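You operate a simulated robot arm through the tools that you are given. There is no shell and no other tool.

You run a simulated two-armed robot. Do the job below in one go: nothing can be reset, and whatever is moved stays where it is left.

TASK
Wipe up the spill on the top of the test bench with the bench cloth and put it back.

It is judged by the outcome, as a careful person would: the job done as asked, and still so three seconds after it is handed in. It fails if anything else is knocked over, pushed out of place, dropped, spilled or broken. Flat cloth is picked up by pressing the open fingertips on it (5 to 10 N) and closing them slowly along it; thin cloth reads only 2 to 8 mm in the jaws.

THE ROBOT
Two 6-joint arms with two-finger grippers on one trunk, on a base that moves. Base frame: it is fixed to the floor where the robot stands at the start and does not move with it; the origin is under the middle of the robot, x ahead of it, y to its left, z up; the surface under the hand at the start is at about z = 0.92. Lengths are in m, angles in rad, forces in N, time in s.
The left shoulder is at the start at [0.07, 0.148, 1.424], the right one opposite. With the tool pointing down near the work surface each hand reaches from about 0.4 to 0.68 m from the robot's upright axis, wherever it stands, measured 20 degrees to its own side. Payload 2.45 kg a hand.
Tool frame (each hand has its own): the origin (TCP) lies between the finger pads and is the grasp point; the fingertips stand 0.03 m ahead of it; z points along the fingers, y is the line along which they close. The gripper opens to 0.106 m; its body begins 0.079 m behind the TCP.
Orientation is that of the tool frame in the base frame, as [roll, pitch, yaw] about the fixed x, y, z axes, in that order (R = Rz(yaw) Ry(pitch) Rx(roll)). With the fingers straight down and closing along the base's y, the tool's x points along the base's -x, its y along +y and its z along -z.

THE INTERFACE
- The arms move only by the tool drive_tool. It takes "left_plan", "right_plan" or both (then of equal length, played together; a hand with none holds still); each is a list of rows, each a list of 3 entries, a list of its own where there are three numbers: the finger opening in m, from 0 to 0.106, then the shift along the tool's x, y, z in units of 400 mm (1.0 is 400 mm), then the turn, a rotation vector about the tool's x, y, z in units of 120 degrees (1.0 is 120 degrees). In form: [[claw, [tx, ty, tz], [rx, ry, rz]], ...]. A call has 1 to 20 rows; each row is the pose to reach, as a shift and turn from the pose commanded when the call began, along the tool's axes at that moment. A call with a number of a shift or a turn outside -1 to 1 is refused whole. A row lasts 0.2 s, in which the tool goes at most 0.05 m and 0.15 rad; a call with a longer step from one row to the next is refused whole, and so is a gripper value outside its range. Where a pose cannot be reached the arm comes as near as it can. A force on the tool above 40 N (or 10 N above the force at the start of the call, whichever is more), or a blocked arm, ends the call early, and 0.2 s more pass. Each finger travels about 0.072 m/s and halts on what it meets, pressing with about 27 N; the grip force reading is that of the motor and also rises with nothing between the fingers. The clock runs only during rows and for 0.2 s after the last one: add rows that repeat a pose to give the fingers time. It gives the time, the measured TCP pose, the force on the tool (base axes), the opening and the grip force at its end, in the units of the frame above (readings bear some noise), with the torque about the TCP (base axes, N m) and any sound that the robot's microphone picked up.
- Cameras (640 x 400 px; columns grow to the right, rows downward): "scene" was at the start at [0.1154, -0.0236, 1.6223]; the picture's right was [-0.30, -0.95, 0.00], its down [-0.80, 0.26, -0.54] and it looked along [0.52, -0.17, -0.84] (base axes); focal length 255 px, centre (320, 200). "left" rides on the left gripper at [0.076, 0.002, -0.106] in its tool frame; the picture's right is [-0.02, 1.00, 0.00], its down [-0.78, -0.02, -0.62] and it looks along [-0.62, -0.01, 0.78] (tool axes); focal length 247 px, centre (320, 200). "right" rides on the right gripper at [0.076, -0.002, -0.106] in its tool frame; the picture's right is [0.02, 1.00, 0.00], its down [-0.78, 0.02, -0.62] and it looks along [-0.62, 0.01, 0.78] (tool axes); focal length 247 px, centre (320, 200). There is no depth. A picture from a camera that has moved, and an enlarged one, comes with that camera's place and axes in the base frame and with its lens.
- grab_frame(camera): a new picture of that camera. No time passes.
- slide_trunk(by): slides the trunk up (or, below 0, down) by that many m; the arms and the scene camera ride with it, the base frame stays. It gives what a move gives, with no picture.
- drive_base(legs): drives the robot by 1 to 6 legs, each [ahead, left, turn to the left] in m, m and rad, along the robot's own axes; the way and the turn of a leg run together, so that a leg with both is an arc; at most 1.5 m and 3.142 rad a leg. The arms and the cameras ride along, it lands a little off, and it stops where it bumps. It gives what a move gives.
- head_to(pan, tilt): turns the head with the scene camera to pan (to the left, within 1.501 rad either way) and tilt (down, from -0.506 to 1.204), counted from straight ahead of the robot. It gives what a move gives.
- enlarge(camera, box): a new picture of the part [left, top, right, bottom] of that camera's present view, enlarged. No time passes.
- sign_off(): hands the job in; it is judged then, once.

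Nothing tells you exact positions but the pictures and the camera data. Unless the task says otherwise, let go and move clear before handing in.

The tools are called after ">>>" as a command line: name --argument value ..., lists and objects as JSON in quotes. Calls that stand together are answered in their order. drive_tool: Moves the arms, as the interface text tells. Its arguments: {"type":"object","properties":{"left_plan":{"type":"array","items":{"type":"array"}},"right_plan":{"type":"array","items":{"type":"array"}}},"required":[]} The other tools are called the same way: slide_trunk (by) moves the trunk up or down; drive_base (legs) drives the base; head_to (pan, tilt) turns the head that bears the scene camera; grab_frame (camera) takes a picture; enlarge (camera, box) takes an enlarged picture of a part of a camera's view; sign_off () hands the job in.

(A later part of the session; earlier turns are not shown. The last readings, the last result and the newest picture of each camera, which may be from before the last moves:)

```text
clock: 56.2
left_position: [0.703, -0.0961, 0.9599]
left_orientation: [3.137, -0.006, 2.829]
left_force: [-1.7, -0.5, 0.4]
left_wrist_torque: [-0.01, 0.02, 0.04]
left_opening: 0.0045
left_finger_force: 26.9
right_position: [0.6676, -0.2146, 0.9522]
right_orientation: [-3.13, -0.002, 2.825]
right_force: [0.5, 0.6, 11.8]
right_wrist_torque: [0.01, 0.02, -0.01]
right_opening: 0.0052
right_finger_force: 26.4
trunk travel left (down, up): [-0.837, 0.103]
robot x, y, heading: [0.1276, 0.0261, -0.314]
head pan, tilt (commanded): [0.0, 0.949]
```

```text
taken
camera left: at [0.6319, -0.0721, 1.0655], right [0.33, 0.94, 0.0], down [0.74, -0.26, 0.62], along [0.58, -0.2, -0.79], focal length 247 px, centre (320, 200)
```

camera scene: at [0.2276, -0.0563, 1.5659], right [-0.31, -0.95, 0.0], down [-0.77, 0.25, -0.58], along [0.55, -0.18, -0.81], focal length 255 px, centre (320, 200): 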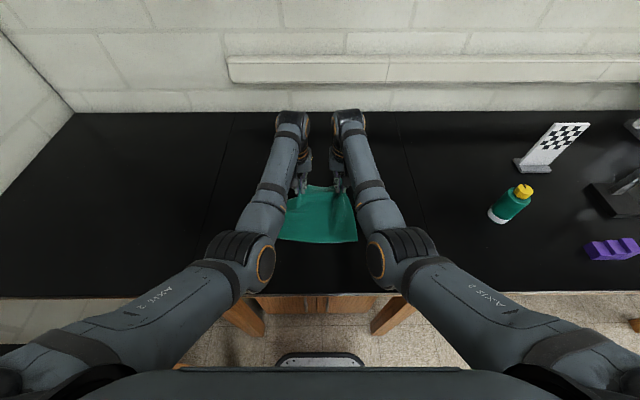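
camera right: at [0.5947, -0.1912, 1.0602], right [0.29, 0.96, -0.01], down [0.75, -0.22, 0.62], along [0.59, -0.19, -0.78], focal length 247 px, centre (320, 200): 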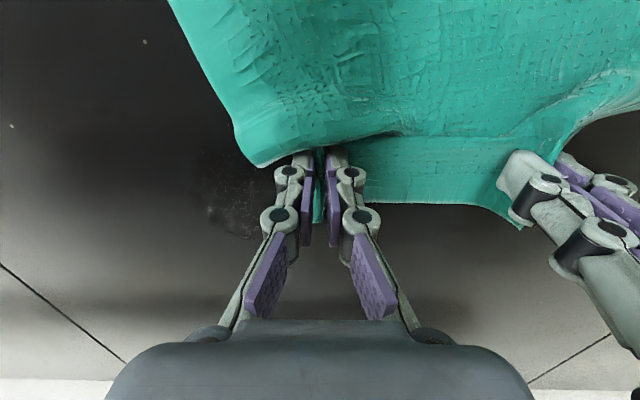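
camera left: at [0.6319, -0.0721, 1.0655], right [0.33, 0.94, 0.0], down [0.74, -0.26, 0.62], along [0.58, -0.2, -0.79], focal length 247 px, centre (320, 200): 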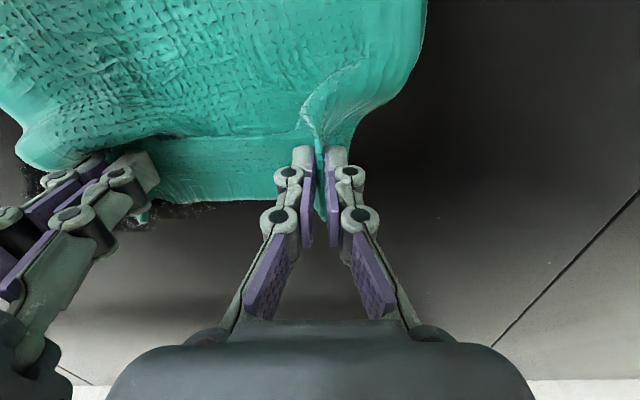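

The strafing stroke works well: grip and pressure held, and the right hand is now just left of the spill. I'll zoom in to see what the first pass took up.

>>> enlarge --camera "right" --box '[120, 120, 320, 245]'

```text
3.20 times, centred on (220, 182) of right
camera zoom: at [0.5947, -0.1912, 1.0602], right [0.29, 0.96, -0.01], down [0.75, -0.22, 0.62], along [0.59, -0.19, -0.78], focal length 790 px, centre (640, 256)
```

zoom: 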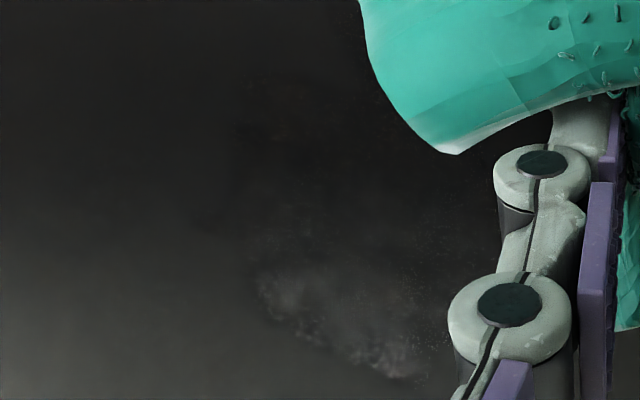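

The near part of the spill is gone and what remains lies around n = 0.73–0.78 m out, just right of the fingers. I'll continue with a zigzag of strokes, moving slightly ahead each pass.

>>> drive_base --legs '[[0.012, -0.095, 0], [0.012, 0.095, 0], [0.01, -0.095, 0], [0, 0.095, 0]]'

>>> grab_frame --camera "right"

>>> grab_frame --camera "scene"

```text
clock: 59.5
left_position: [0.735, -0.1091, 0.9581]
left_orientation: [3.138, -0.009, 2.831]
left_force: [-1.7, -2.2, 0.3]
left_wrist_torque: [-0.04, -0.03, 0.07]
left_opening: 0.0048
left_finger_force: 27.2
right_position: [0.6994, -0.2262, 0.9519]
right_orientation: [-3.128, 0.0, 2.825]
right_force: [-0.6, -1.0, 10.9]
right_wrist_torque: [0.02, 0.03, 0.01]
right_opening: 0.0054
right_finger_force: 27.0
trunk travel left (down, up): [-0.837, 0.103]
robot x, y, heading: [0.1592, 0.0132, -0.312]
head pan, tilt (commanded): [0.0, 0.949]
```

```text
taken
camera right: at [0.6269, -0.2027, 1.0602], right [0.29, 0.96, -0.01], down [0.75, -0.22, 0.62], along [0.59, -0.19, -0.78], focal length 247 px, centre (320, 200)
```

right: 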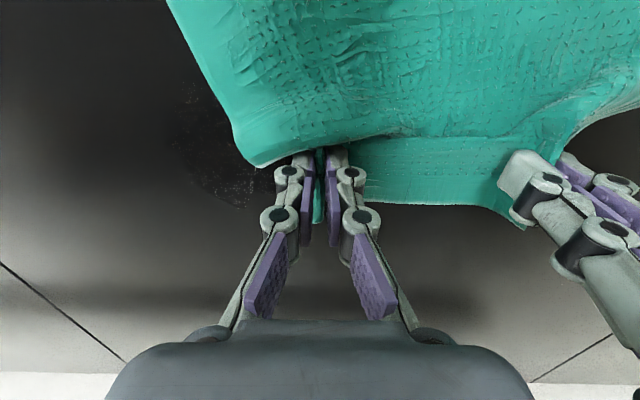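

```text
taken
camera scene: at [0.272, -0.0259, 1.566], right [-0.31, -0.95, 0.0], down [-0.77, 0.25, -0.58], along [0.55, -0.18, -0.81], focal length 255 px, centre (320, 200)
```

scene: 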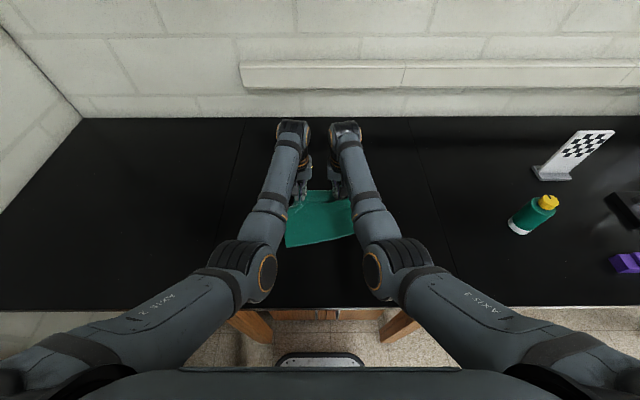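

Grip and pressure are still steady and the remaining mark is smaller. The base is close enough now, so I'll step forward with the arms and make another pair of strokes.

>>> drive_tool --left_plan '[[0.0, [-0.018, 0, 0], [0, 0, 0]], [0.0, [-0.035, 0, 0], [0, 0, 0]]]' --right_plan '[[0.0, [-0.018, 0, 0], [0, 0, 0]], [0.0, [-0.035, 0, 0], [0, 0, 0]]]'

>>> drive_base --legs '[[0, -0.1, 0], [0, 0.1, 0]]'

>>> drive_tool --left_plan '[[0.0, [-0.018, 0, 0], [0, 0, 0]], [0.0, [-0.035, 0, 0], [0, 0, 0]]]' --right_plan '[[0.0, [-0.018, 0, 0], [0, 0, 0]], [0.0, [-0.035, 0, 0], [0, 0, 0]]]'

>>> drive_base --legs '[[0, -0.1, 0], [0, 0.1, 0]]'

>>> grab_frame --camera "right"

>>> enlarge --camera "right" --box '[120, 80, 320, 205]'

```text
clock: 60.1
left_position: [0.7479, -0.1133, 0.9578]
left_orientation: [3.14, -0.008, 2.832]
left_force: [-0.2, -0.6, 0.3]
left_wrist_torque: [-0.01, 0.02, 0.0]
left_opening: 0.0047
left_finger_force: 26.5
right_position: [0.7141, -0.2305, 0.9522]
right_orientation: [-3.126, 0.0, 2.824]
right_force: [-3.4, 0.2, 8.2]
right_wrist_torque: [0.0, 0.06, 0.04]
right_opening: 0.005
right_finger_force: 26.7
trunk travel left (down, up): [-0.837, 0.103]
robot x, y, heading: [0.162, 0.0159, -0.31]
head pan, tilt (commanded): [0.0, 0.949]
```

```text
clock: 62.0
left_position: [0.7474, -0.1133, 0.9573]
left_orientation: [3.139, -0.009, 2.829]
left_force: [-0.9, -1.6, -0.8]
left_wrist_torque: [-0.01, -0.04, 0.03]
left_opening: 0.0044
left_finger_force: 26.6
right_position: [0.7135, -0.2302, 0.9521]
right_orientation: [-3.126, -0.001, 2.824]
right_force: [-1.4, -1.9, 11.0]
right_wrist_torque: [-0.04, 0.07, -0.01]
right_opening: 0.0052
right_finger_force: 26.8
trunk travel left (down, up): [-0.837, 0.103]
robot x, y, heading: [0.1578, 0.0147, -0.318]
head pan, tilt (commanded): [0.0, 0.949]
```

```text
clock: 62.6
left_position: [0.7617, -0.1188, 0.9574]
left_orientation: [3.141, -0.008, 2.83]
left_force: [-0.1, -0.7, 0.3]
left_wrist_torque: [0.01, -0.01, 0.03]
left_opening: 0.0047
left_finger_force: 27.0
right_position: [0.7282, -0.2367, 0.9518]
right_orientation: [-3.126, 0.0, 2.822]
right_force: [-1.5, -0.7, 5.4]
right_wrist_torque: [0.0, 0.06, -0.02]
right_opening: 0.0055
right_finger_force: 26.8
trunk travel left (down, up): [-0.837, 0.103]
robot x, y, heading: [0.1591, 0.0184, -0.316]
head pan, tilt (commanded): [0.0, 0.949]
```

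```text
clock: 64.5
left_position: [0.7601, -0.1188, 0.9578]
left_orientation: [3.139, -0.009, 2.826]
left_force: [-0.5, -1.1, 0.1]
left_wrist_torque: [0.01, 0.02, 0.04]
left_opening: 0.0048
left_finger_force: 26.5
right_position: [0.7255, -0.2361, 0.9525]
right_orientation: [-3.125, -0.002, 2.821]
right_force: [-1.5, -0.3, 7.0]
right_wrist_torque: [-0.03, 0.01, -0.02]
right_opening: 0.0054
right_finger_force: 27.3
trunk travel left (down, up): [-0.837, 0.103]
robot x, y, heading: [0.1583, 0.0151, -0.319]
head pan, tilt (commanded): [0.0, 0.949]
```

```text
taken
camera right: at [0.6543, -0.212, 1.0605], right [0.29, 0.96, -0.02], down [0.75, -0.22, 0.62], along [0.59, -0.19, -0.78], focal length 247 px, centre (320, 200)
```

right: 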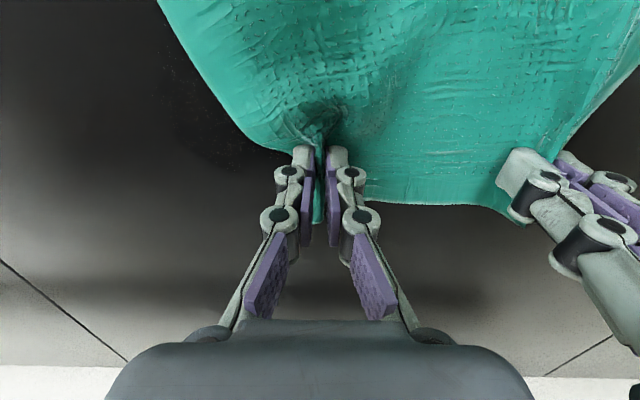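

```text
3.20 times, centred on (220, 142) of right
camera zoom: at [0.6543, -0.212, 1.0605], right [0.29, 0.96, -0.02], down [0.75, -0.22, 0.62], along [0.59, -0.19, -0.78], focal length 790 px, centre (640, 384)
```

zoom: 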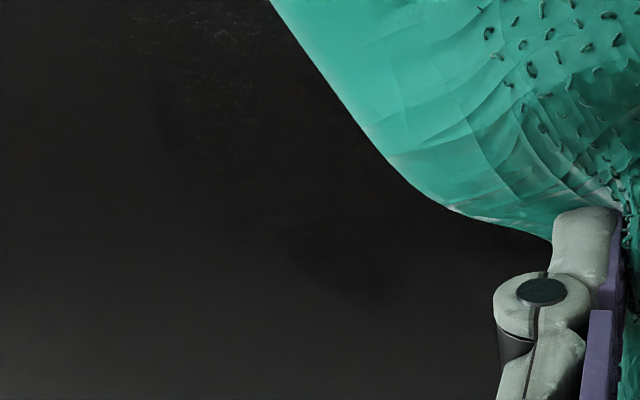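

The visible mark is nearly gone; only faint specks remain. I'll do two more rows further out to cover the far edge of the spill.

>>> drive_tool --left_plan '[[0.0, [-0.018, 0, 0], [0, 0, 0]], [0.0, [-0.033, 0, 0], [0, 0, 0]]]' --right_plan '[[0.0, [-0.018, 0, 0.001], [0, 0, 0]], [0.0, [-0.033, 0, 0.001], [0, 0, 0]]]'

>>> drive_base --legs '[[0, -0.1, 0], [0, 0.1, 0]]'

>>> drive_tool --left_plan '[[0.0, [-0.018, 0, 0], [0, 0, 0]], [0.0, [-0.03, 0, 0], [0, 0, 0]]]' --right_plan '[[0.0, [-0.018, 0, 0], [0, 0, 0]], [0.0, [-0.03, 0, 0], [0, 0, 0]]]'

>>> drive_base --legs '[[0, -0.1, 0], [0, 0.1, 0]]'

>>> grab_frame --camera "right"

>>> grab_frame --camera "left"

>>> grab_frame --camera "scene"

```text
clock: 65.1
left_position: [0.773, -0.1225, 0.9566]
left_orientation: [3.14, -0.008, 2.827]
left_force: [-1.1, -0.4, 0.4]
left_wrist_torque: [0.01, -0.03, 0.03]
left_opening: 0.0048
left_finger_force: 27.4
right_position: [0.74, -0.2379, 0.9524]
right_orientation: [-3.124, 0.0, 2.822]
right_force: [-1.7, -0.4, 5.5]
right_wrist_torque: [-0.01, 0.03, 0.02]
right_opening: 0.0053
right_finger_force: 26.6
trunk travel left (down, up): [-0.837, 0.103]
robot x, y, heading: [0.1583, 0.0154, -0.321]
head pan, tilt (commanded): [0.0, 0.949]
```

```text
clock: 67.0
left_position: [0.7701, -0.13, 0.9582]
left_orientation: [3.141, -0.01, 2.824]
left_force: [-0.4, -1.5, 0.4]
left_wrist_torque: [-0.05, -0.01, 0.06]
left_opening: 0.0049
left_finger_force: 26.9
right_position: [0.7379, -0.245, 0.9524]
right_orientation: [-3.125, -0.004, 2.818]
right_force: [-0.9, -0.8, 5.6]
right_wrist_torque: [-0.01, 0.01, 0.0]
right_opening: 0.0051
right_finger_force: 27.8
trunk travel left (down, up): [-0.837, 0.103]
robot x, y, heading: [0.158, 0.013, -0.317]
head pan, tilt (commanded): [0.0, 0.949]
```

```text
clock: 67.6
left_position: [0.7824, -0.1318, 0.9583]
left_orientation: [3.139, -0.008, 2.825]
left_force: [0.6, -1.0, 0.5]
left_wrist_torque: [-0.02, -0.01, 0.03]
left_opening: 0.0051
left_finger_force: 26.5
right_position: [0.7462, -0.2477, 0.9526]
right_orientation: [-3.123, 0.001, 2.816]
right_force: [1.3, -0.2, 2.1]
right_wrist_torque: [-0.05, -0.02, 0.03]
right_opening: 0.0054
right_finger_force: 26.8
right hand out of reach, approached as far as the arm can: row 2
trunk travel left (down, up): [-0.837, 0.103]
robot x, y, heading: [0.1616, 0.01, -0.324]
head pan, tilt (commanded): [0.0, 0.949]
```

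```text
clock: 69.5
left_position: [0.782, -0.1362, 0.9582]
left_orientation: [3.136, -0.009, 2.821]
left_force: [-0.8, -2.3, 0.6]
left_wrist_torque: [0.02, 0.03, 0.04]
left_opening: 0.0045
left_finger_force: 26.6
right_position: [0.7444, -0.252, 0.9525]
right_orientation: [-3.125, -0.001, 2.813]
right_force: [0.4, -0.5, 2.5]
right_wrist_torque: [0.0, -0.03, -0.02]
right_opening: 0.005
right_finger_force: 26.9
trunk travel left (down, up): [-0.837, 0.103]
robot x, y, heading: [0.1569, 0.0166, -0.326]
head pan, tilt (commanded): [0.0, 0.949]
```

```text
taken
camera right: at [0.6717, -0.2274, 1.0611], right [0.3, 0.95, -0.02], down [0.75, -0.23, 0.62], along [0.59, -0.2, -0.78], focal length 247 px, centre (320, 200)
```

right: 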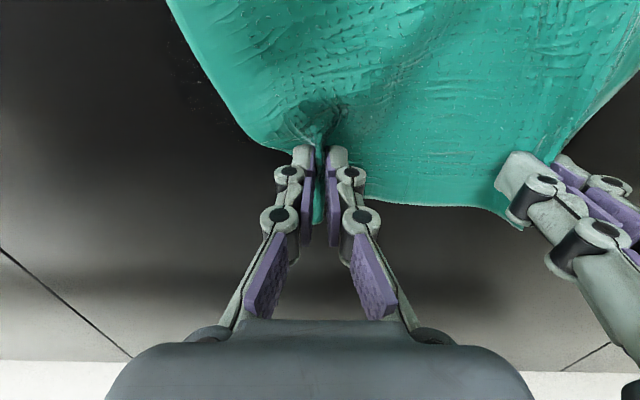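

```text
taken
camera left: at [0.7115, -0.1095, 1.0647], right [0.34, 0.94, 0.0], down [0.74, -0.27, 0.61], along [0.58, -0.2, -0.79], focal length 247 px, centre (320, 200)
```

left: 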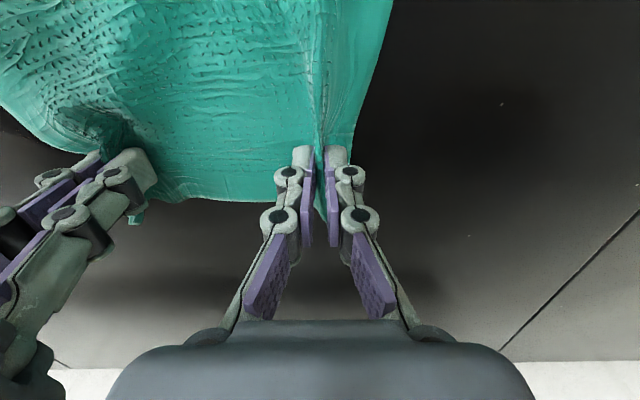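

```text
taken
camera scene: at [0.2719, -0.0313, 1.5659], right [-0.32, -0.95, 0.0], down [-0.77, 0.26, -0.58], along [0.55, -0.18, -0.81], focal length 255 px, centre (320, 200)
```

scene: 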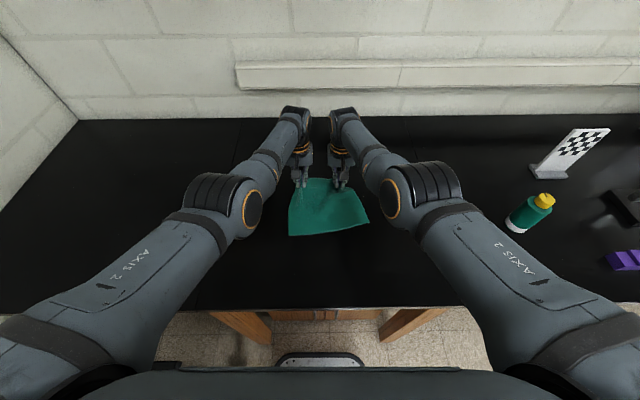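

The right hand reached the far edge of the spill area. I'll zoom in on the wiped area for any remains.

>>> enlarge --camera "scene" --box '[280, 150, 440, 250]'

>>> enlarge --camera "right" --box '[60, 20, 320, 182]'

```text
4.00 times, centred on (360, 200) of scene
camera zoom: at [0.2719, -0.0313, 1.5659], right [-0.32, -0.95, 0.0], down [-0.77, 0.26, -0.58], along [0.55, -0.18, -0.81], focal length 1019 px, centre (160, 200)
```

zoom: 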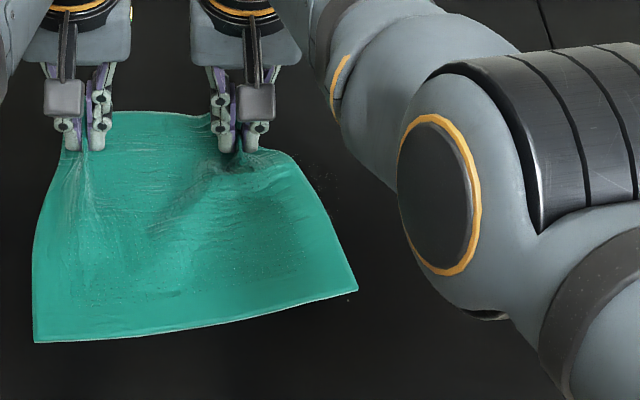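

```text
2.46 times, centred on (190, 101) of right
camera zoom: at [0.6717, -0.2274, 1.0611], right [0.3, 0.95, -0.02], down [0.75, -0.23, 0.62], along [0.59, -0.2, -0.78], focal length 608 px, centre (640, 444)
```

zoom: 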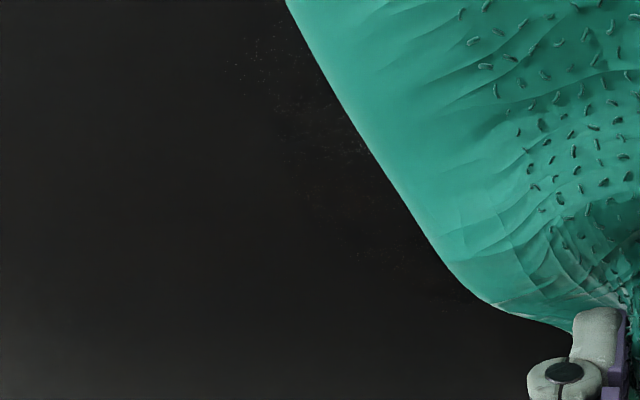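

The cloth is in good shape and only very faint specks show beside it. I'll lift it 1.5 cm and strafe left to uncover the whole spill area for inspection.

>>> drive_tool --left_plan '[[0.0, [0, 0, -0.02], [0, 0, 0]], [0.0, [0, 0, -0.04], [0, 0, 0]]]' --right_plan '[[0.0, [0, 0, -0.025], [0, 0, 0]], [0.0, [0, 0, -0.05], [0, 0, 0]]]'

>>> drive_base --legs '[[0, 0.1, 0.01]]'

>>> grab_frame --camera "right"

>>> enlarge --camera "right" --box '[0, 20, 260, 182]'

>>> enlarge --camera "scene" --box '[300, 130, 500, 255]'

```text
clock: 70.1
left_position: [0.783, -0.1351, 0.9729]
left_orientation: [3.141, -0.012, 2.821]
left_force: [-0.1, -0.4, -0.8]
left_wrist_torque: [0.04, 0.01, 0.04]
left_opening: 0.0047
left_finger_force: 26.6
right_position: [0.7441, -0.2494, 0.9742]
right_orientation: [-3.121, -0.003, 2.814]
right_force: [0.0, -0.2, 1.4]
right_wrist_torque: [-0.01, 0.0, 0.05]
right_opening: 0.0052
right_finger_force: 27.2
trunk travel left (down, up): [-0.837, 0.103]
robot x, y, heading: [0.1566, 0.0112, -0.323]
head pan, tilt (commanded): [0.0, 0.949]
```

```text
clock: 71.2
left_position: [0.8148, -0.035, 0.9727]
left_orientation: [3.138, -0.011, 2.829]
left_force: [-0.5, -1.1, 0.0]
left_wrist_torque: [0.06, -0.02, 0.02]
left_opening: 0.0048
left_finger_force: 27.3
right_position: [0.7781, -0.1486, 0.9733]
right_orientation: [-3.123, -0.002, 2.823]
right_force: [-0.4, 0.3, -0.6]
right_wrist_torque: [0.02, -0.01, 0.03]
right_opening: 0.0052
right_finger_force: 27.0
trunk travel left (down, up): [-0.837, 0.103]
robot x, y, heading: [0.192, 0.1044, -0.314]
head pan, tilt (commanded): [0.0, 0.949]
```

```text
taken
camera right: at [0.7057, -0.1269, 1.081], right [0.29, 0.96, -0.02], down [0.75, -0.22, 0.62], along [0.59, -0.19, -0.78], focal length 247 px, centre (320, 200)
```

right: 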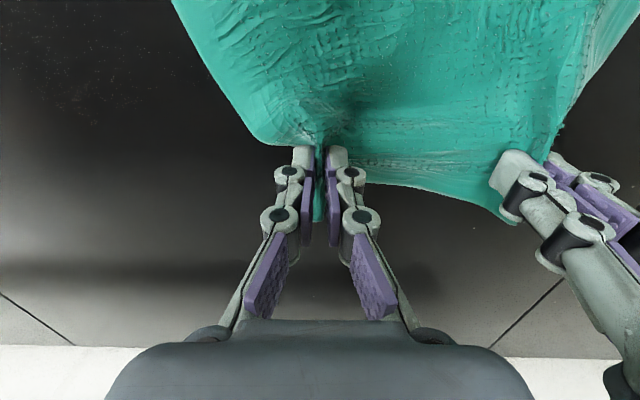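

```text
2.46 times, centred on (130, 101) of right
camera zoom: at [0.7057, -0.1269, 1.081], right [0.29, 0.96, -0.02], down [0.75, -0.22, 0.62], along [0.59, -0.19, -0.78], focal length 608 px, centre (788, 444)
```

zoom: 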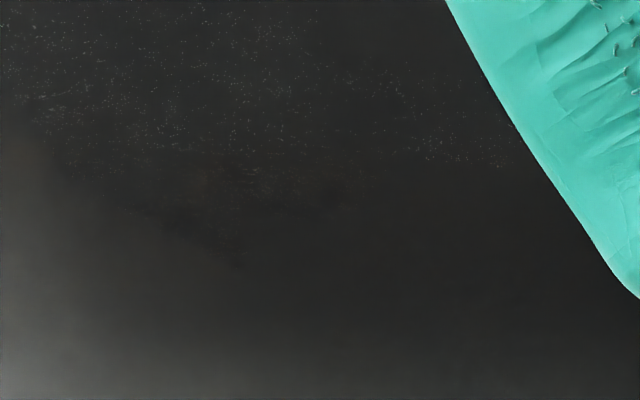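

```text
3.20 times, centred on (400, 192) of scene
camera zoom: at [0.3046, 0.0646, 1.5658], right [-0.31, -0.95, 0.0], down [-0.77, 0.25, -0.58], along [0.55, -0.18, -0.81], focal length 815 px, centre (64, 224)
```

zoom: 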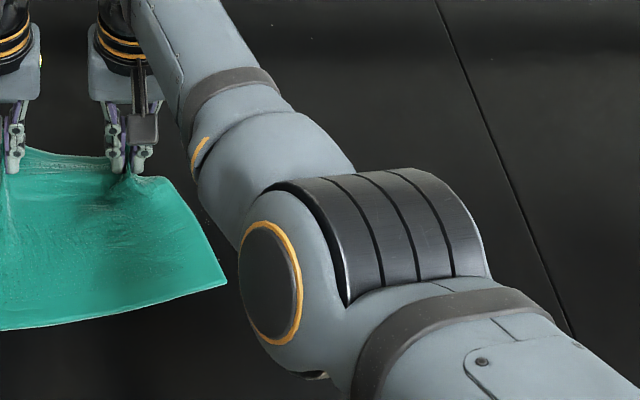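

There is still a faint film of tiny droplets over the spill area, about n = 0.70–0.76, so it needs a second pass. With the cloth still lifted I'll back the base 0.06 m to see the area better and to start the new strokes from the near side.

>>> drive_base --legs '[[-0.07, -0.02, 0]]'

>>> grab_frame --camera "right"

>>> enlarge --camera "right" --box '[40, 70, 300, 232]'

>>> grab_frame --camera "scene"

```text
clock: 72.3
left_position: [0.7473, -0.0332, 0.9706]
left_orientation: [-3.14, -0.013, 2.829]
left_force: [0.1, -0.9, -1.5]
left_wrist_torque: [0.02, 0.06, 0.05]
left_opening: 0.0049
left_finger_force: 26.9
right_position: [0.7104, -0.1481, 0.9698]
right_orientation: [-3.122, -0.005, 2.825]
right_force: [0.9, 0.6, -0.8]
right_wrist_torque: [-0.03, 0.05, 0.02]
right_opening: 0.005
right_finger_force: 26.7
trunk travel left (down, up): [-0.837, 0.103]
robot x, y, heading: [0.122, 0.1107, -0.314]
head pan, tilt (commanded): [0.0, 0.949]
```

```text
taken
camera right: at [0.6378, -0.1241, 1.0787], right [0.29, 0.96, -0.02], down [0.76, -0.22, 0.62], along [0.59, -0.2, -0.79], focal length 247 px, centre (320, 200)
```

right: 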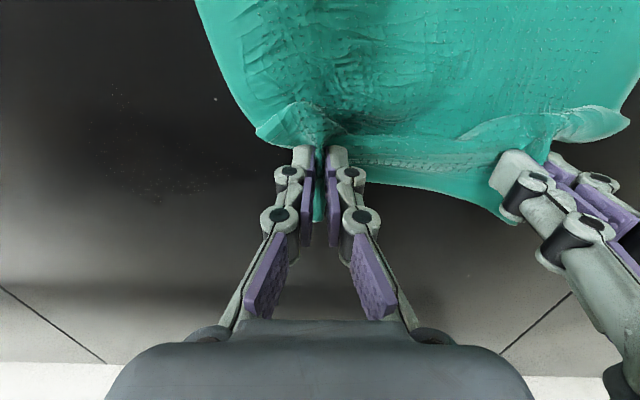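

```text
2.46 times, centred on (170, 151) of right
camera zoom: at [0.6378, -0.1241, 1.0787], right [0.29, 0.96, -0.02], down [0.76, -0.22, 0.62], along [0.59, -0.2, -0.79], focal length 608 px, centre (689, 321)
```

zoom: 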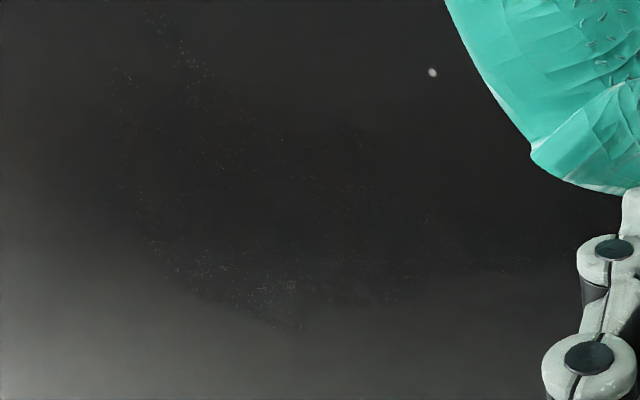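

```text
taken
camera scene: at [0.2391, 0.068, 1.5652], right [-0.31, -0.95, 0.0], down [-0.78, 0.25, -0.58], along [0.55, -0.18, -0.82], focal length 255 px, centre (320, 200)
```

scene: 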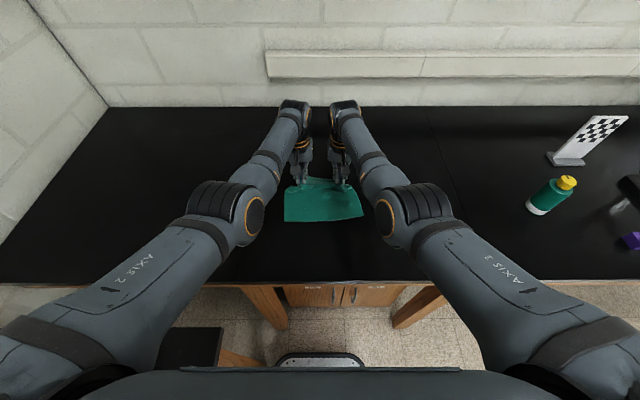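

The remaining specks follow the old outline, from about n = 0.687 to 0.777 and t = -0.095 to 0.02, so the first pass was slightly too narrow. I'll lift a bit more, move back to the near side, and repeat with wider strokes.

>>> drive_tool --left_plan '[[0.0, [0, 0, -0.035], [0, 0, 0]], [0.0, [0, 0, -0.07], [0, 0, 0]]]' --right_plan '[[0.0, [0, 0, -0.035], [0, 0, 0]], [0.0, [0, 0, -0.07], [0, 0, 0]]]'

>>> drive_base --legs '[[-0.042, -0.045, 0]]'

>>> drive_tool --left_plan '[[0.0, [0, 0, 0.04], [0, 0, 0]], [0.0, [0, 0, 0.08], [0, 0, 0]], [0.0, [0, 0, 0.1], [0, 0, 0]], [0.0, [0, 0, 0.102], [0, 0, 0]]]' --right_plan '[[0.0, [0, 0, 0.04], [0, 0, 0]], [0.0, [0, 0, 0.08], [0, 0, 0]], [0.0, [0, 0, 0.105], [0, 0, 0]], [0.0, [0, 0, 0.114], [0, 0, 0]]]'

>>> grab_frame --camera "right"

>>> grab_frame --camera "scene"

```text
clock: 72.9
left_position: [0.7469, -0.032, 1.0]
left_orientation: [-3.14, -0.01, 2.832]
left_force: [0.0, 0.6, 0.3]
left_wrist_torque: [0.0, 0.05, 0.06]
left_opening: 0.0046
left_finger_force: 27.2
right_position: [0.7081, -0.1472, 1.0006]
right_orientation: [-3.122, -0.004, 2.825]
right_force: [-0.2, 0.2, 0.3]
right_wrist_torque: [-0.05, 0.01, 0.02]
right_opening: 0.0047
right_finger_force: 26.6
trunk travel left (down, up): [-0.837, 0.103]
robot x, y, heading: [0.1188, 0.1102, -0.315]
head pan, tilt (commanded): [0.0, 0.949]
```

```text
clock: 73.9
left_position: [0.6963, -0.0584, 0.9978]
left_orientation: [-3.139, -0.012, 2.831]
left_force: [-0.2, 0.1, -0.5]
left_wrist_torque: [0.01, 0.05, 0.04]
left_opening: 0.0046
left_finger_force: 26.7
right_position: [0.6589, -0.1733, 0.9977]
right_orientation: [-3.119, -0.006, 2.824]
right_force: [-0.1, 0.7, -0.7]
right_wrist_torque: [-0.05, 0.07, 0.03]
right_opening: 0.0051
right_finger_force: 27.4
trunk travel left (down, up): [-0.837, 0.103]
robot x, y, heading: [0.062, 0.0775, -0.317]
head pan, tilt (commanded): [0.0, 0.949]
```

```text
clock: 74.9
left_position: [0.6894, -0.0589, 0.9613]
left_orientation: [3.141, -0.006, 2.83]
left_force: [-0.8, -3.2, 3.2]
left_wrist_torque: [-0.1, 0.09, 0.05]
left_opening: 0.0049
left_finger_force: 26.7
right_position: [0.6522, -0.1741, 0.9566]
right_orientation: [-3.122, 0.002, 2.825]
right_force: [-0.9, 1.3, 15.0]
right_wrist_torque: [0.19, 0.08, -0.06]
right_opening: 0.0053
right_finger_force: 27.6
trunk travel left (down, up): [-0.837, 0.103]
robot x, y, heading: [0.066, 0.0777, -0.313]
head pan, tilt (commanded): [0.0, 0.949]
```

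```text
taken
camera right: at [0.5797, -0.1512, 1.0647], right [0.29, 0.96, -0.02], down [0.75, -0.22, 0.62], along [0.59, -0.2, -0.78], focal length 247 px, centre (320, 200)
```

right: 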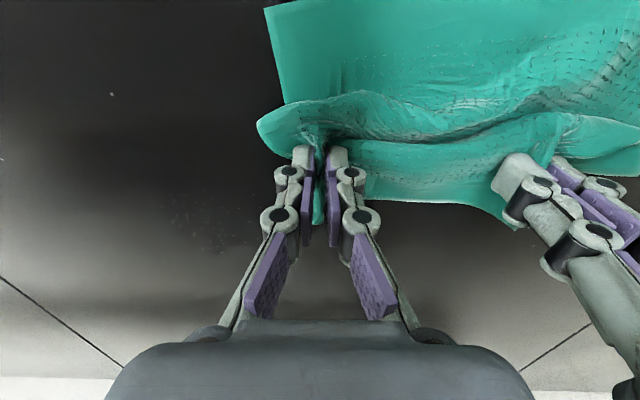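

```text
taken
camera scene: at [0.1777, 0.0415, 1.5663], right [-0.31, -0.95, 0.0], down [-0.77, 0.25, -0.58], along [0.55, -0.18, -0.81], focal length 255 px, centre (320, 200)
```

scene: 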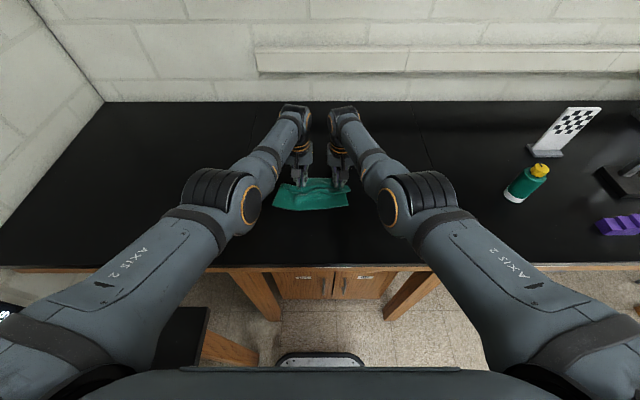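

The right hand presses at the near side of the spill at about t = 0.035, through a folded layer of cloth. I'll run the wider zigzag now.

>>> drive_base --legs '[[0, -0.15, 0], [0.015, 0.15, 0], [0.015, -0.15, 0], [0.015, 0.15, 0]]'

>>> grab_frame --camera "right"

>>> enlarge --camera "right" --box '[40, 90, 300, 252]'

```text
clock: 79.2
left_position: [0.7327, -0.0673, 0.9608]
left_orientation: [-3.141, -0.007, 2.838]
left_force: [-0.4, -2.6, 0.8]
left_wrist_torque: [-0.03, 0.03, 0.04]
left_opening: 0.0049
left_finger_force: 27.4
right_position: [0.6947, -0.1817, 0.9553]
right_orientation: [-3.122, 0.003, 2.834]
right_force: [0.9, 2.6, 17.2]
right_wrist_torque: [0.26, 0.1, -0.05]
right_opening: 0.0051
right_finger_force: 26.4
trunk travel left (down, up): [-0.837, 0.103]
robot x, y, heading: [0.1097, 0.0707, -0.306]
head pan, tilt (commanded): [0.0, 0.949]
```

```text
taken
camera right: at [0.6222, -0.1591, 1.0639], right [0.28, 0.96, -0.02], down [0.75, -0.21, 0.62], along [0.59, -0.19, -0.78], focal length 247 px, centre (320, 200)
```

right: 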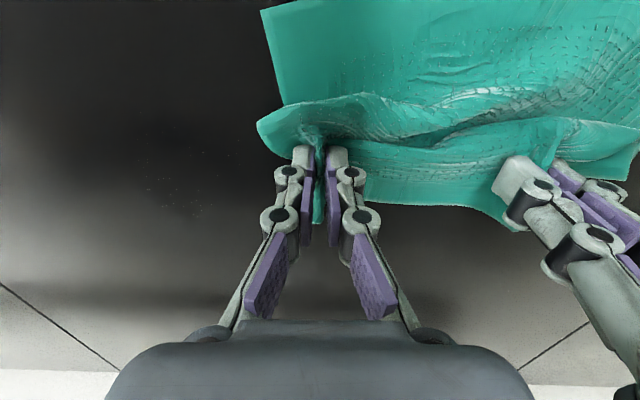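

```text
2.46 times, centred on (170, 171) of right
camera zoom: at [0.6222, -0.1591, 1.0639], right [0.28, 0.96, -0.02], down [0.75, -0.21, 0.62], along [0.59, -0.19, -0.78], focal length 608 px, centre (689, 271)
```

zoom: 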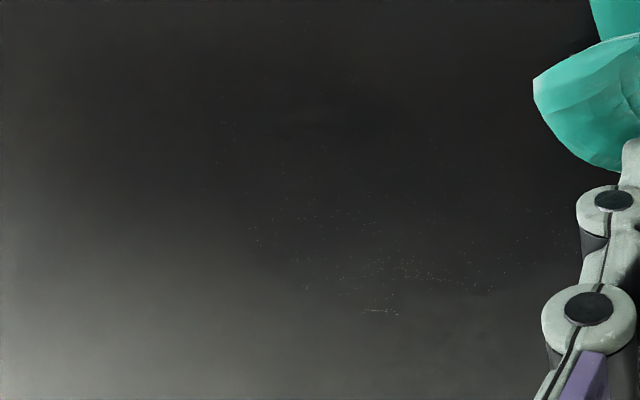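

The near part is now clean and only a few specks remain farther out. I'll continue the wide zigzag to the far side.

>>> drive_base --legs '[[0.012, -0.15, -0.004], [0.015, 0.145, 0], [0.015, -0.145, 0], [0.014, 0.145, 0], [0.012, -0.145, 0], [0, 0.145, 0]]'

>>> grab_frame --camera "right"

>>> enlarge --camera "right" --box '[40, 40, 300, 202]'

```text
clock: 85.3
left_position: [0.7987, -0.0859, 0.9603]
left_orientation: [-3.14, -0.007, 2.836]
left_force: [-0.2, -1.8, 0.8]
left_wrist_torque: [-0.04, 0.04, 0.04]
left_opening: 0.0049
left_finger_force: 26.7
right_position: [0.7609, -0.2012, 0.956]
right_orientation: [-3.123, 0.002, 2.83]
right_force: [0.4, 1.3, 15.5]
right_wrist_torque: [0.19, 0.12, 0.0]
right_opening: 0.0051
right_finger_force: 26.5
trunk travel left (down, up): [-0.837, 0.103]
robot x, y, heading: [0.1716, 0.0506, -0.305]
head pan, tilt (commanded): [0.0, 0.949]
```

```text
taken
camera right: at [0.6878, -0.1777, 1.0639], right [0.29, 0.96, -0.02], down [0.75, -0.21, 0.62], along [0.59, -0.19, -0.78], focal length 247 px, centre (320, 200)
```

right: 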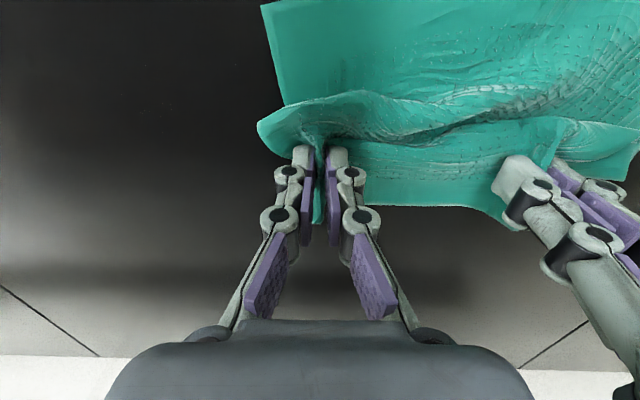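

```text
2.46 times, centred on (170, 121) of right
camera zoom: at [0.6878, -0.1777, 1.0639], right [0.29, 0.96, -0.02], down [0.75, -0.21, 0.62], along [0.59, -0.19, -0.78], focal length 608 px, centre (689, 394)
```

zoom: 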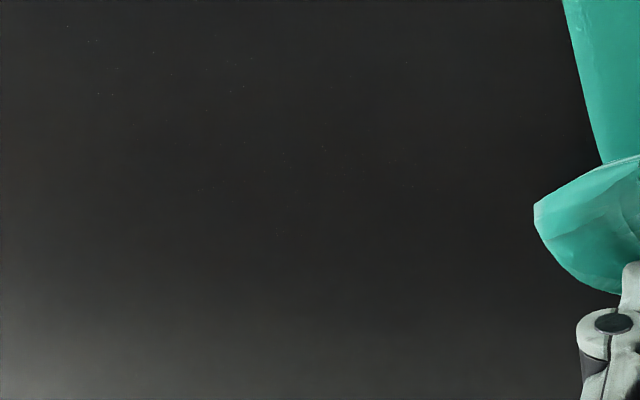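

The spill area now looks clean. Before returning the cloth I need to know how much room the base has behind and to the left, so I'll look around.

>>> head_to --pan 1.4 --tilt 0.9

>>> grab_frame --camera "scene"

>>> head_to --pan 0.75 --tilt 1.2

>>> grab_frame --camera "scene"

```text
clock: 86.9
left_position: [0.7996, -0.0859, 0.961]
left_orientation: [3.141, -0.008, 2.836]
left_force: [-0.5, -1.0, 1.3]
left_wrist_torque: [-0.02, 0.0, 0.05]
left_opening: 0.0045
left_finger_force: 27.1
right_position: [0.762, -0.1995, 0.9564]
right_orientation: [-3.123, 0.002, 2.831]
right_force: [3.4, 3.3, 13.6]
right_wrist_torque: [0.21, 0.0, -0.06]
right_opening: 0.0053
right_finger_force: 27.3
trunk travel left (down, up): [-0.837, 0.103]
robot x, y, heading: [0.1699, 0.05, -0.307]
head pan, tilt (commanded): [1.4, 0.901]
```

```text
taken
camera scene: at [0.2513, 0.101, 1.5695], right [0.89, -0.46, 0.0], down [-0.36, -0.7, -0.62], along [0.29, 0.55, -0.78], focal length 255 px, centre (320, 200)
```

scene: 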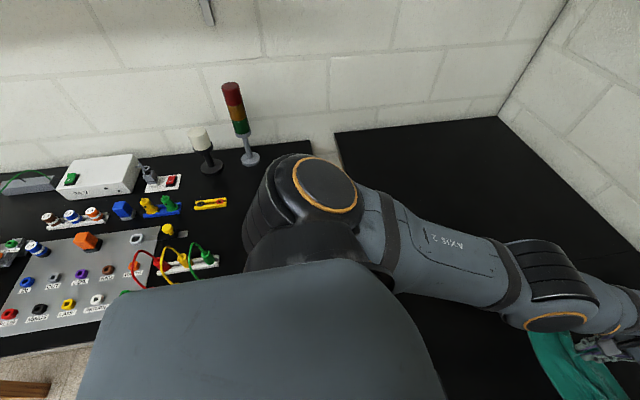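

```text
clock: 87.9
left_position: [0.799, -0.0855, 0.9607]
left_orientation: [-3.142, -0.006, 2.835]
left_force: [-0.9, -1.4, 1.3]
left_wrist_torque: [-0.01, 0.03, 0.04]
left_opening: 0.005
left_finger_force: 27.1
right_position: [0.7621, -0.2009, 0.9552]
right_orientation: [-3.123, 0.002, 2.831]
right_force: [5.2, 3.0, 14.5]
right_wrist_torque: [0.2, 0.0, -0.03]
right_opening: 0.0053
right_finger_force: 26.9
trunk travel left (down, up): [-0.837, 0.103]
robot x, y, heading: [0.1746, 0.0553, -0.308]
head pan, tilt (commanded): [0.75, 1.201]
```

```text
taken
camera scene: at [0.267, 0.058, 1.5498], right [0.43, -0.9, 0.0], down [-0.84, -0.4, -0.36], along [0.33, 0.15, -0.93], focal length 255 px, centre (320, 200)
```

scene: 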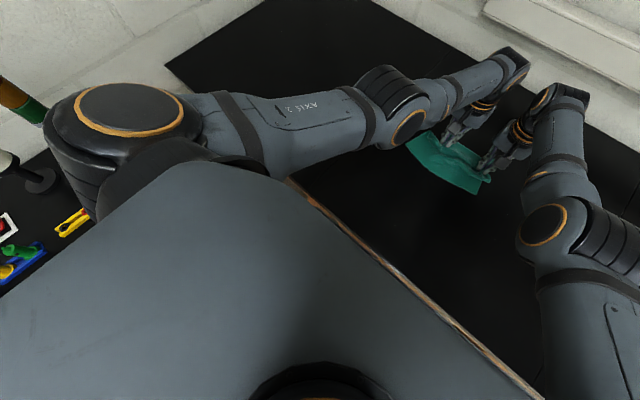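

The side table on the left limits how far left the base may go, so I'll return the cloth by lifting it to hang, backing off, and laying it down forward. First I lift the hands and then raise the trunk.

>>> drive_tool --left_plan '[[0.0, [0, 0, -0.03], [0, 0, 0]], [0.0, [0, 0, -0.06], [0, 0, 0]], [0.0, [0, 0, -0.09], [0, 0, 0]], [0.0, [0, 0, -0.1], [0, 0, 0]]]' --right_plan '[[0.0, [0, 0, -0.03], [0, 0, 0]], [0.0, [0, 0, -0.06], [0, 0, 0]], [0.0, [0, 0, -0.09], [0, 0, 0]], [0.0, [0, 0, -0.11], [0, 0, 0]]]'

>>> slide_trunk --by 0.1

>>> head_to --pan 0.0 --tilt 0.95

>>> grab_frame --camera "scene"

>>> grab_frame --camera "right"

```text
clock: 88.9
left_position: [0.8015, -0.0866, 0.999]
left_orientation: [3.14, -0.011, 2.838]
left_force: [0.3, -0.5, -0.9]
left_wrist_torque: [0.06, -0.03, 0.01]
left_opening: 0.0046
left_finger_force: 27.0
right_position: [0.7634, -0.2021, 0.9979]
right_orientation: [-3.123, -0.004, 2.832]
right_force: [0.4, 0.8, -0.3]
right_wrist_torque: [-0.03, -0.03, 0.01]
right_opening: 0.0052
right_finger_force: 27.0
trunk travel left (down, up): [-0.837, 0.103]
robot x, y, heading: [0.1728, 0.0528, -0.31]
head pan, tilt (commanded): [0.75, 1.201]
```

```text
clock: 90.2
left_position: [0.8019, -0.0858, 1.0981]
left_orientation: [-3.141, -0.011, 2.835]
left_force: [0.4, -0.1, -0.3]
left_wrist_torque: [0.0, -0.01, 0.02]
left_opening: 0.0049
left_finger_force: 27.2
right_position: [0.7618, -0.1999, 1.0964]
right_orientation: [-3.123, -0.003, 2.832]
right_force: [-0.4, 0.1, -0.2]
right_wrist_torque: [-0.04, 0.01, 0.03]
right_opening: 0.0052
right_finger_force: 27.1
trunk travel left (down, up): [-0.937, 0.003]
robot x, y, heading: [0.1722, 0.0502, -0.309]
head pan, tilt (commanded): [0.75, 1.201]
```

```text
clock: 91.3
left_position: [0.8005, -0.087, 1.0987]
left_orientation: [3.141, -0.008, 2.837]
left_force: [-0.1, 0.2, -0.5]
left_wrist_torque: [0.02, -0.02, 0.04]
left_opening: 0.0049
left_finger_force: 27.6
right_position: [0.7637, -0.2003, 1.0982]
right_orientation: [-3.124, 0.001, 2.832]
right_force: [-0.1, 0.4, -0.3]
right_wrist_torque: [-0.01, -0.02, 0.03]
right_opening: 0.005
right_finger_force: 26.2
trunk travel left (down, up): [-0.937, 0.003]
robot x, y, heading: [0.1734, 0.0492, -0.307]
head pan, tilt (commanded): [0.0, 0.949]
```

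```text
taken
camera scene: at [0.2877, 0.0106, 1.6658], right [-0.3, -0.95, 0.0], down [-0.78, 0.25, -0.58], along [0.55, -0.18, -0.81], focal length 255 px, centre (320, 200)
```

scene: 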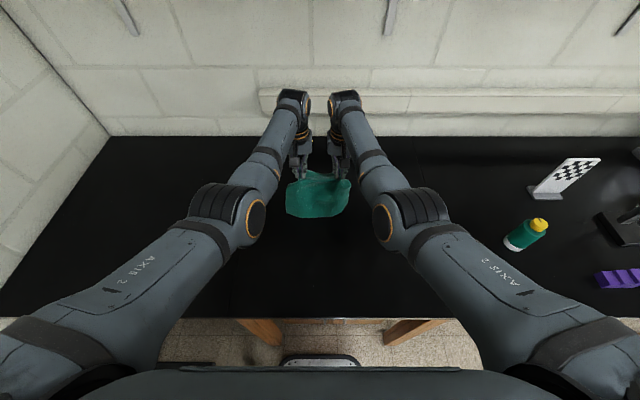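

```text
taken
camera right: at [0.6898, -0.1776, 1.2063], right [0.29, 0.96, -0.02], down [0.75, -0.21, 0.62], along [0.59, -0.19, -0.78], focal length 247 px, centre (320, 200)
```

right: 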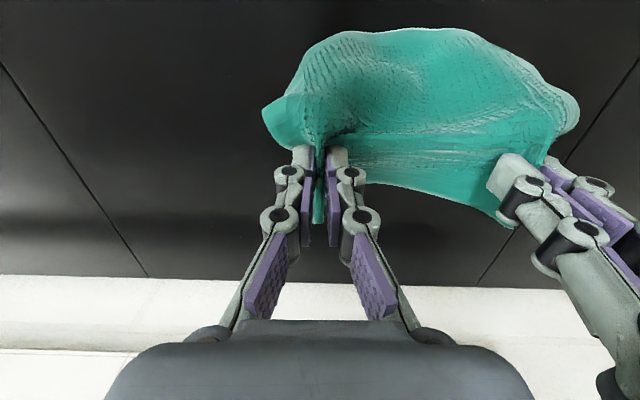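

The cloth hangs from both hands about 15 cm up. I'll zoom in on its lower edge and on the wiped area.

>>> enlarge --camera "scene" --box '[250, 140, 410, 240]'

>>> enlarge --camera "right" --box '[0, 0, 320, 200]'

>>> grab_frame --camera "left"

```text
4.00 times, centred on (330, 190) of scene
camera zoom: at [0.2877, 0.0106, 1.6658], right [-0.3, -0.95, 0.0], down [-0.78, 0.25, -0.58], along [0.55, -0.18, -0.81], focal length 1019 px, centre (280, 240)
```

zoom: 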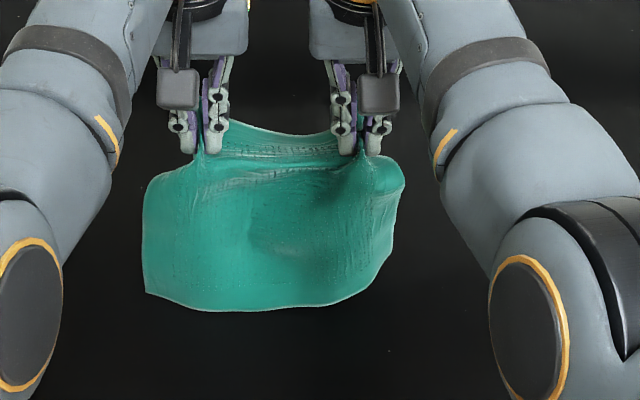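

```text
2.00 times, centred on (160, 100) of right
camera zoom: at [0.6898, -0.1776, 1.2063], right [0.29, 0.96, -0.02], down [0.75, -0.21, 0.62], along [0.59, -0.19, -0.78], focal length 494 px, centre (640, 400)
```

zoom: 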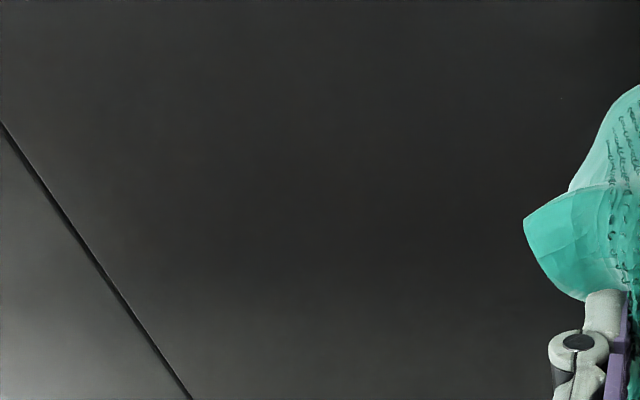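

```text
taken
camera left: at [0.7309, -0.0613, 1.2058], right [0.32, 0.95, 0.0], down [0.75, -0.25, 0.61], along [0.58, -0.2, -0.79], focal length 247 px, centre (320, 200)
```

left: 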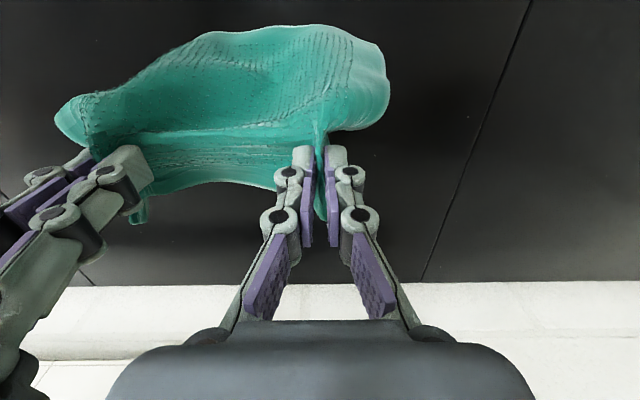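

The wiped area looks clean, and the cloth hangs with its near edge toward the robot. I'll lift the hands a few centimetres more so the edge clears the bench.

>>> drive_tool --left_plan '[[0.0, [0, 0, -0.03], [0, 0, 0]], [0.0, [0, 0, -0.06], [0, 0, 0]], [0.0, [0, 0, -0.1], [0, 0, 0]], [0.0, [0, 0, -0.1], [0, 0, 0]]]' --right_plan '[[0.0, [0, 0, -0.03], [0, 0, 0]], [0.0, [0, 0, -0.06], [0, 0, 0]], [0.0, [0, 0, -0.1], [0, 0, 0]], [0.0, [0, 0, -0.1], [0, 0, 0]]]'

>>> enlarge --camera "scene" --box '[250, 140, 410, 240]'

```text
clock: 92.3
left_position: [0.8013, -0.0865, 1.1381]
left_orientation: [3.141, -0.011, 2.837]
left_force: [-1.0, -1.1, -0.6]
left_wrist_torque: [0.03, -0.01, 0.0]
left_opening: 0.0046
left_finger_force: 27.3
right_position: [0.7628, -0.1999, 1.1381]
right_orientation: [-3.124, 0.0, 2.832]
right_force: [-0.3, -0.3, 0.2]
right_wrist_torque: [-0.03, 0.01, 0.02]
right_opening: 0.005
right_finger_force: 26.9
trunk travel left (down, up): [-0.937, 0.003]
robot x, y, heading: [0.1712, 0.0476, -0.31]
head pan, tilt (commanded): [0.0, 0.949]
```

```text
4.00 times, centred on (330, 190) of scene
camera zoom: at [0.2881, 0.0103, 1.6658], right [-0.3, -0.95, 0.0], down [-0.78, 0.25, -0.58], along [0.55, -0.18, -0.81], focal length 1019 px, centre (280, 240)
```

zoom: 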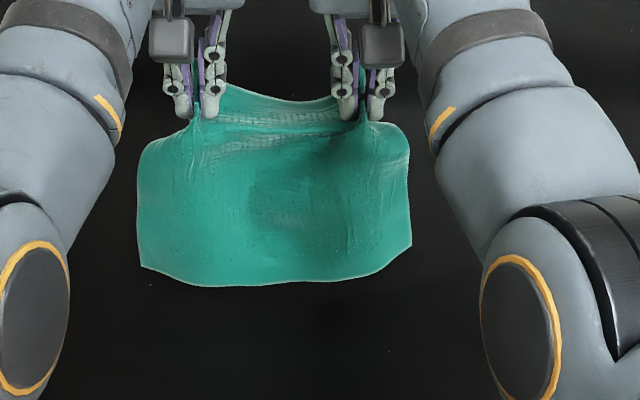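

The higher lift works without any blocking and the cloth is hanging smooth. I'll go 3 cm higher so it hangs fully free.

>>> drive_tool --left_plan '[[0.0, [0, 0, -0.03], [0, 0, 0]], [0.0, [0, 0, -0.06], [0, 0, 0]], [0.0, [0, 0, -0.08], [0, 0, 0]], [0.0, [0, 0, -0.08], [0, 0, 0]]]' --right_plan '[[0.0, [0, 0, -0.03], [0, 0, 0]], [0.0, [0, 0, -0.06], [0, 0, 0]], [0.0, [0, 0, -0.08], [0, 0, 0]], [0.0, [0, 0, -0.08], [0, 0, 0]]]'

>>> grab_frame --camera "scene"

>>> enlarge --camera "scene" --box '[250, 130, 410, 230]'

```text
clock: 93.3
left_position: [0.8028, -0.0866, 1.1708]
left_orientation: [-3.141, -0.01, 2.837]
left_force: [1.2, 0.0, 0.0]
left_wrist_torque: [0.01, 0.0, 0.03]
left_opening: 0.0049
left_finger_force: 27.4
right_position: [0.7643, -0.2003, 1.1699]
right_orientation: [-3.122, 0.0, 2.831]
right_force: [0.7, -0.6, -0.5]
right_wrist_torque: [-0.07, -0.04, 0.03]
right_opening: 0.0049
right_finger_force: 26.6
trunk travel left (down, up): [-0.937, 0.003]
robot x, y, heading: [0.1728, 0.0531, -0.309]
head pan, tilt (commanded): [0.0, 0.949]
```

```text
taken
camera scene: at [0.288, 0.0104, 1.6658], right [-0.3, -0.95, 0.0], down [-0.78, 0.25, -0.58], along [0.55, -0.18, -0.81], focal length 255 px, centre (320, 200)
```

scene: 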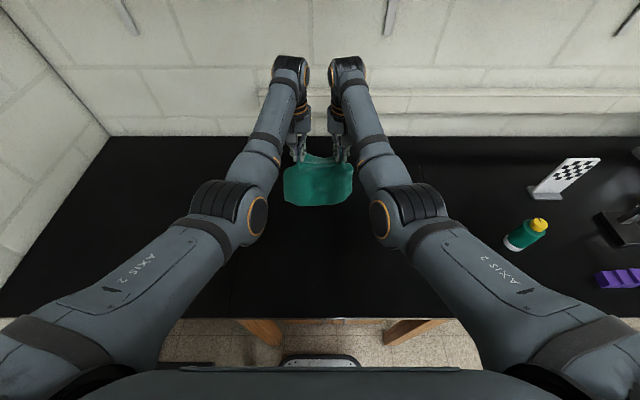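

```text
4.00 times, centred on (330, 180) of scene
camera zoom: at [0.288, 0.0104, 1.6658], right [-0.3, -0.95, 0.0], down [-0.78, 0.25, -0.58], along [0.55, -0.18, -0.81], focal length 1019 px, centre (280, 280)
```

zoom: 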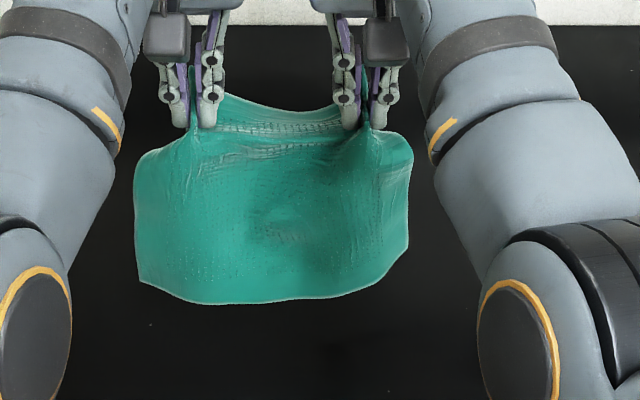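

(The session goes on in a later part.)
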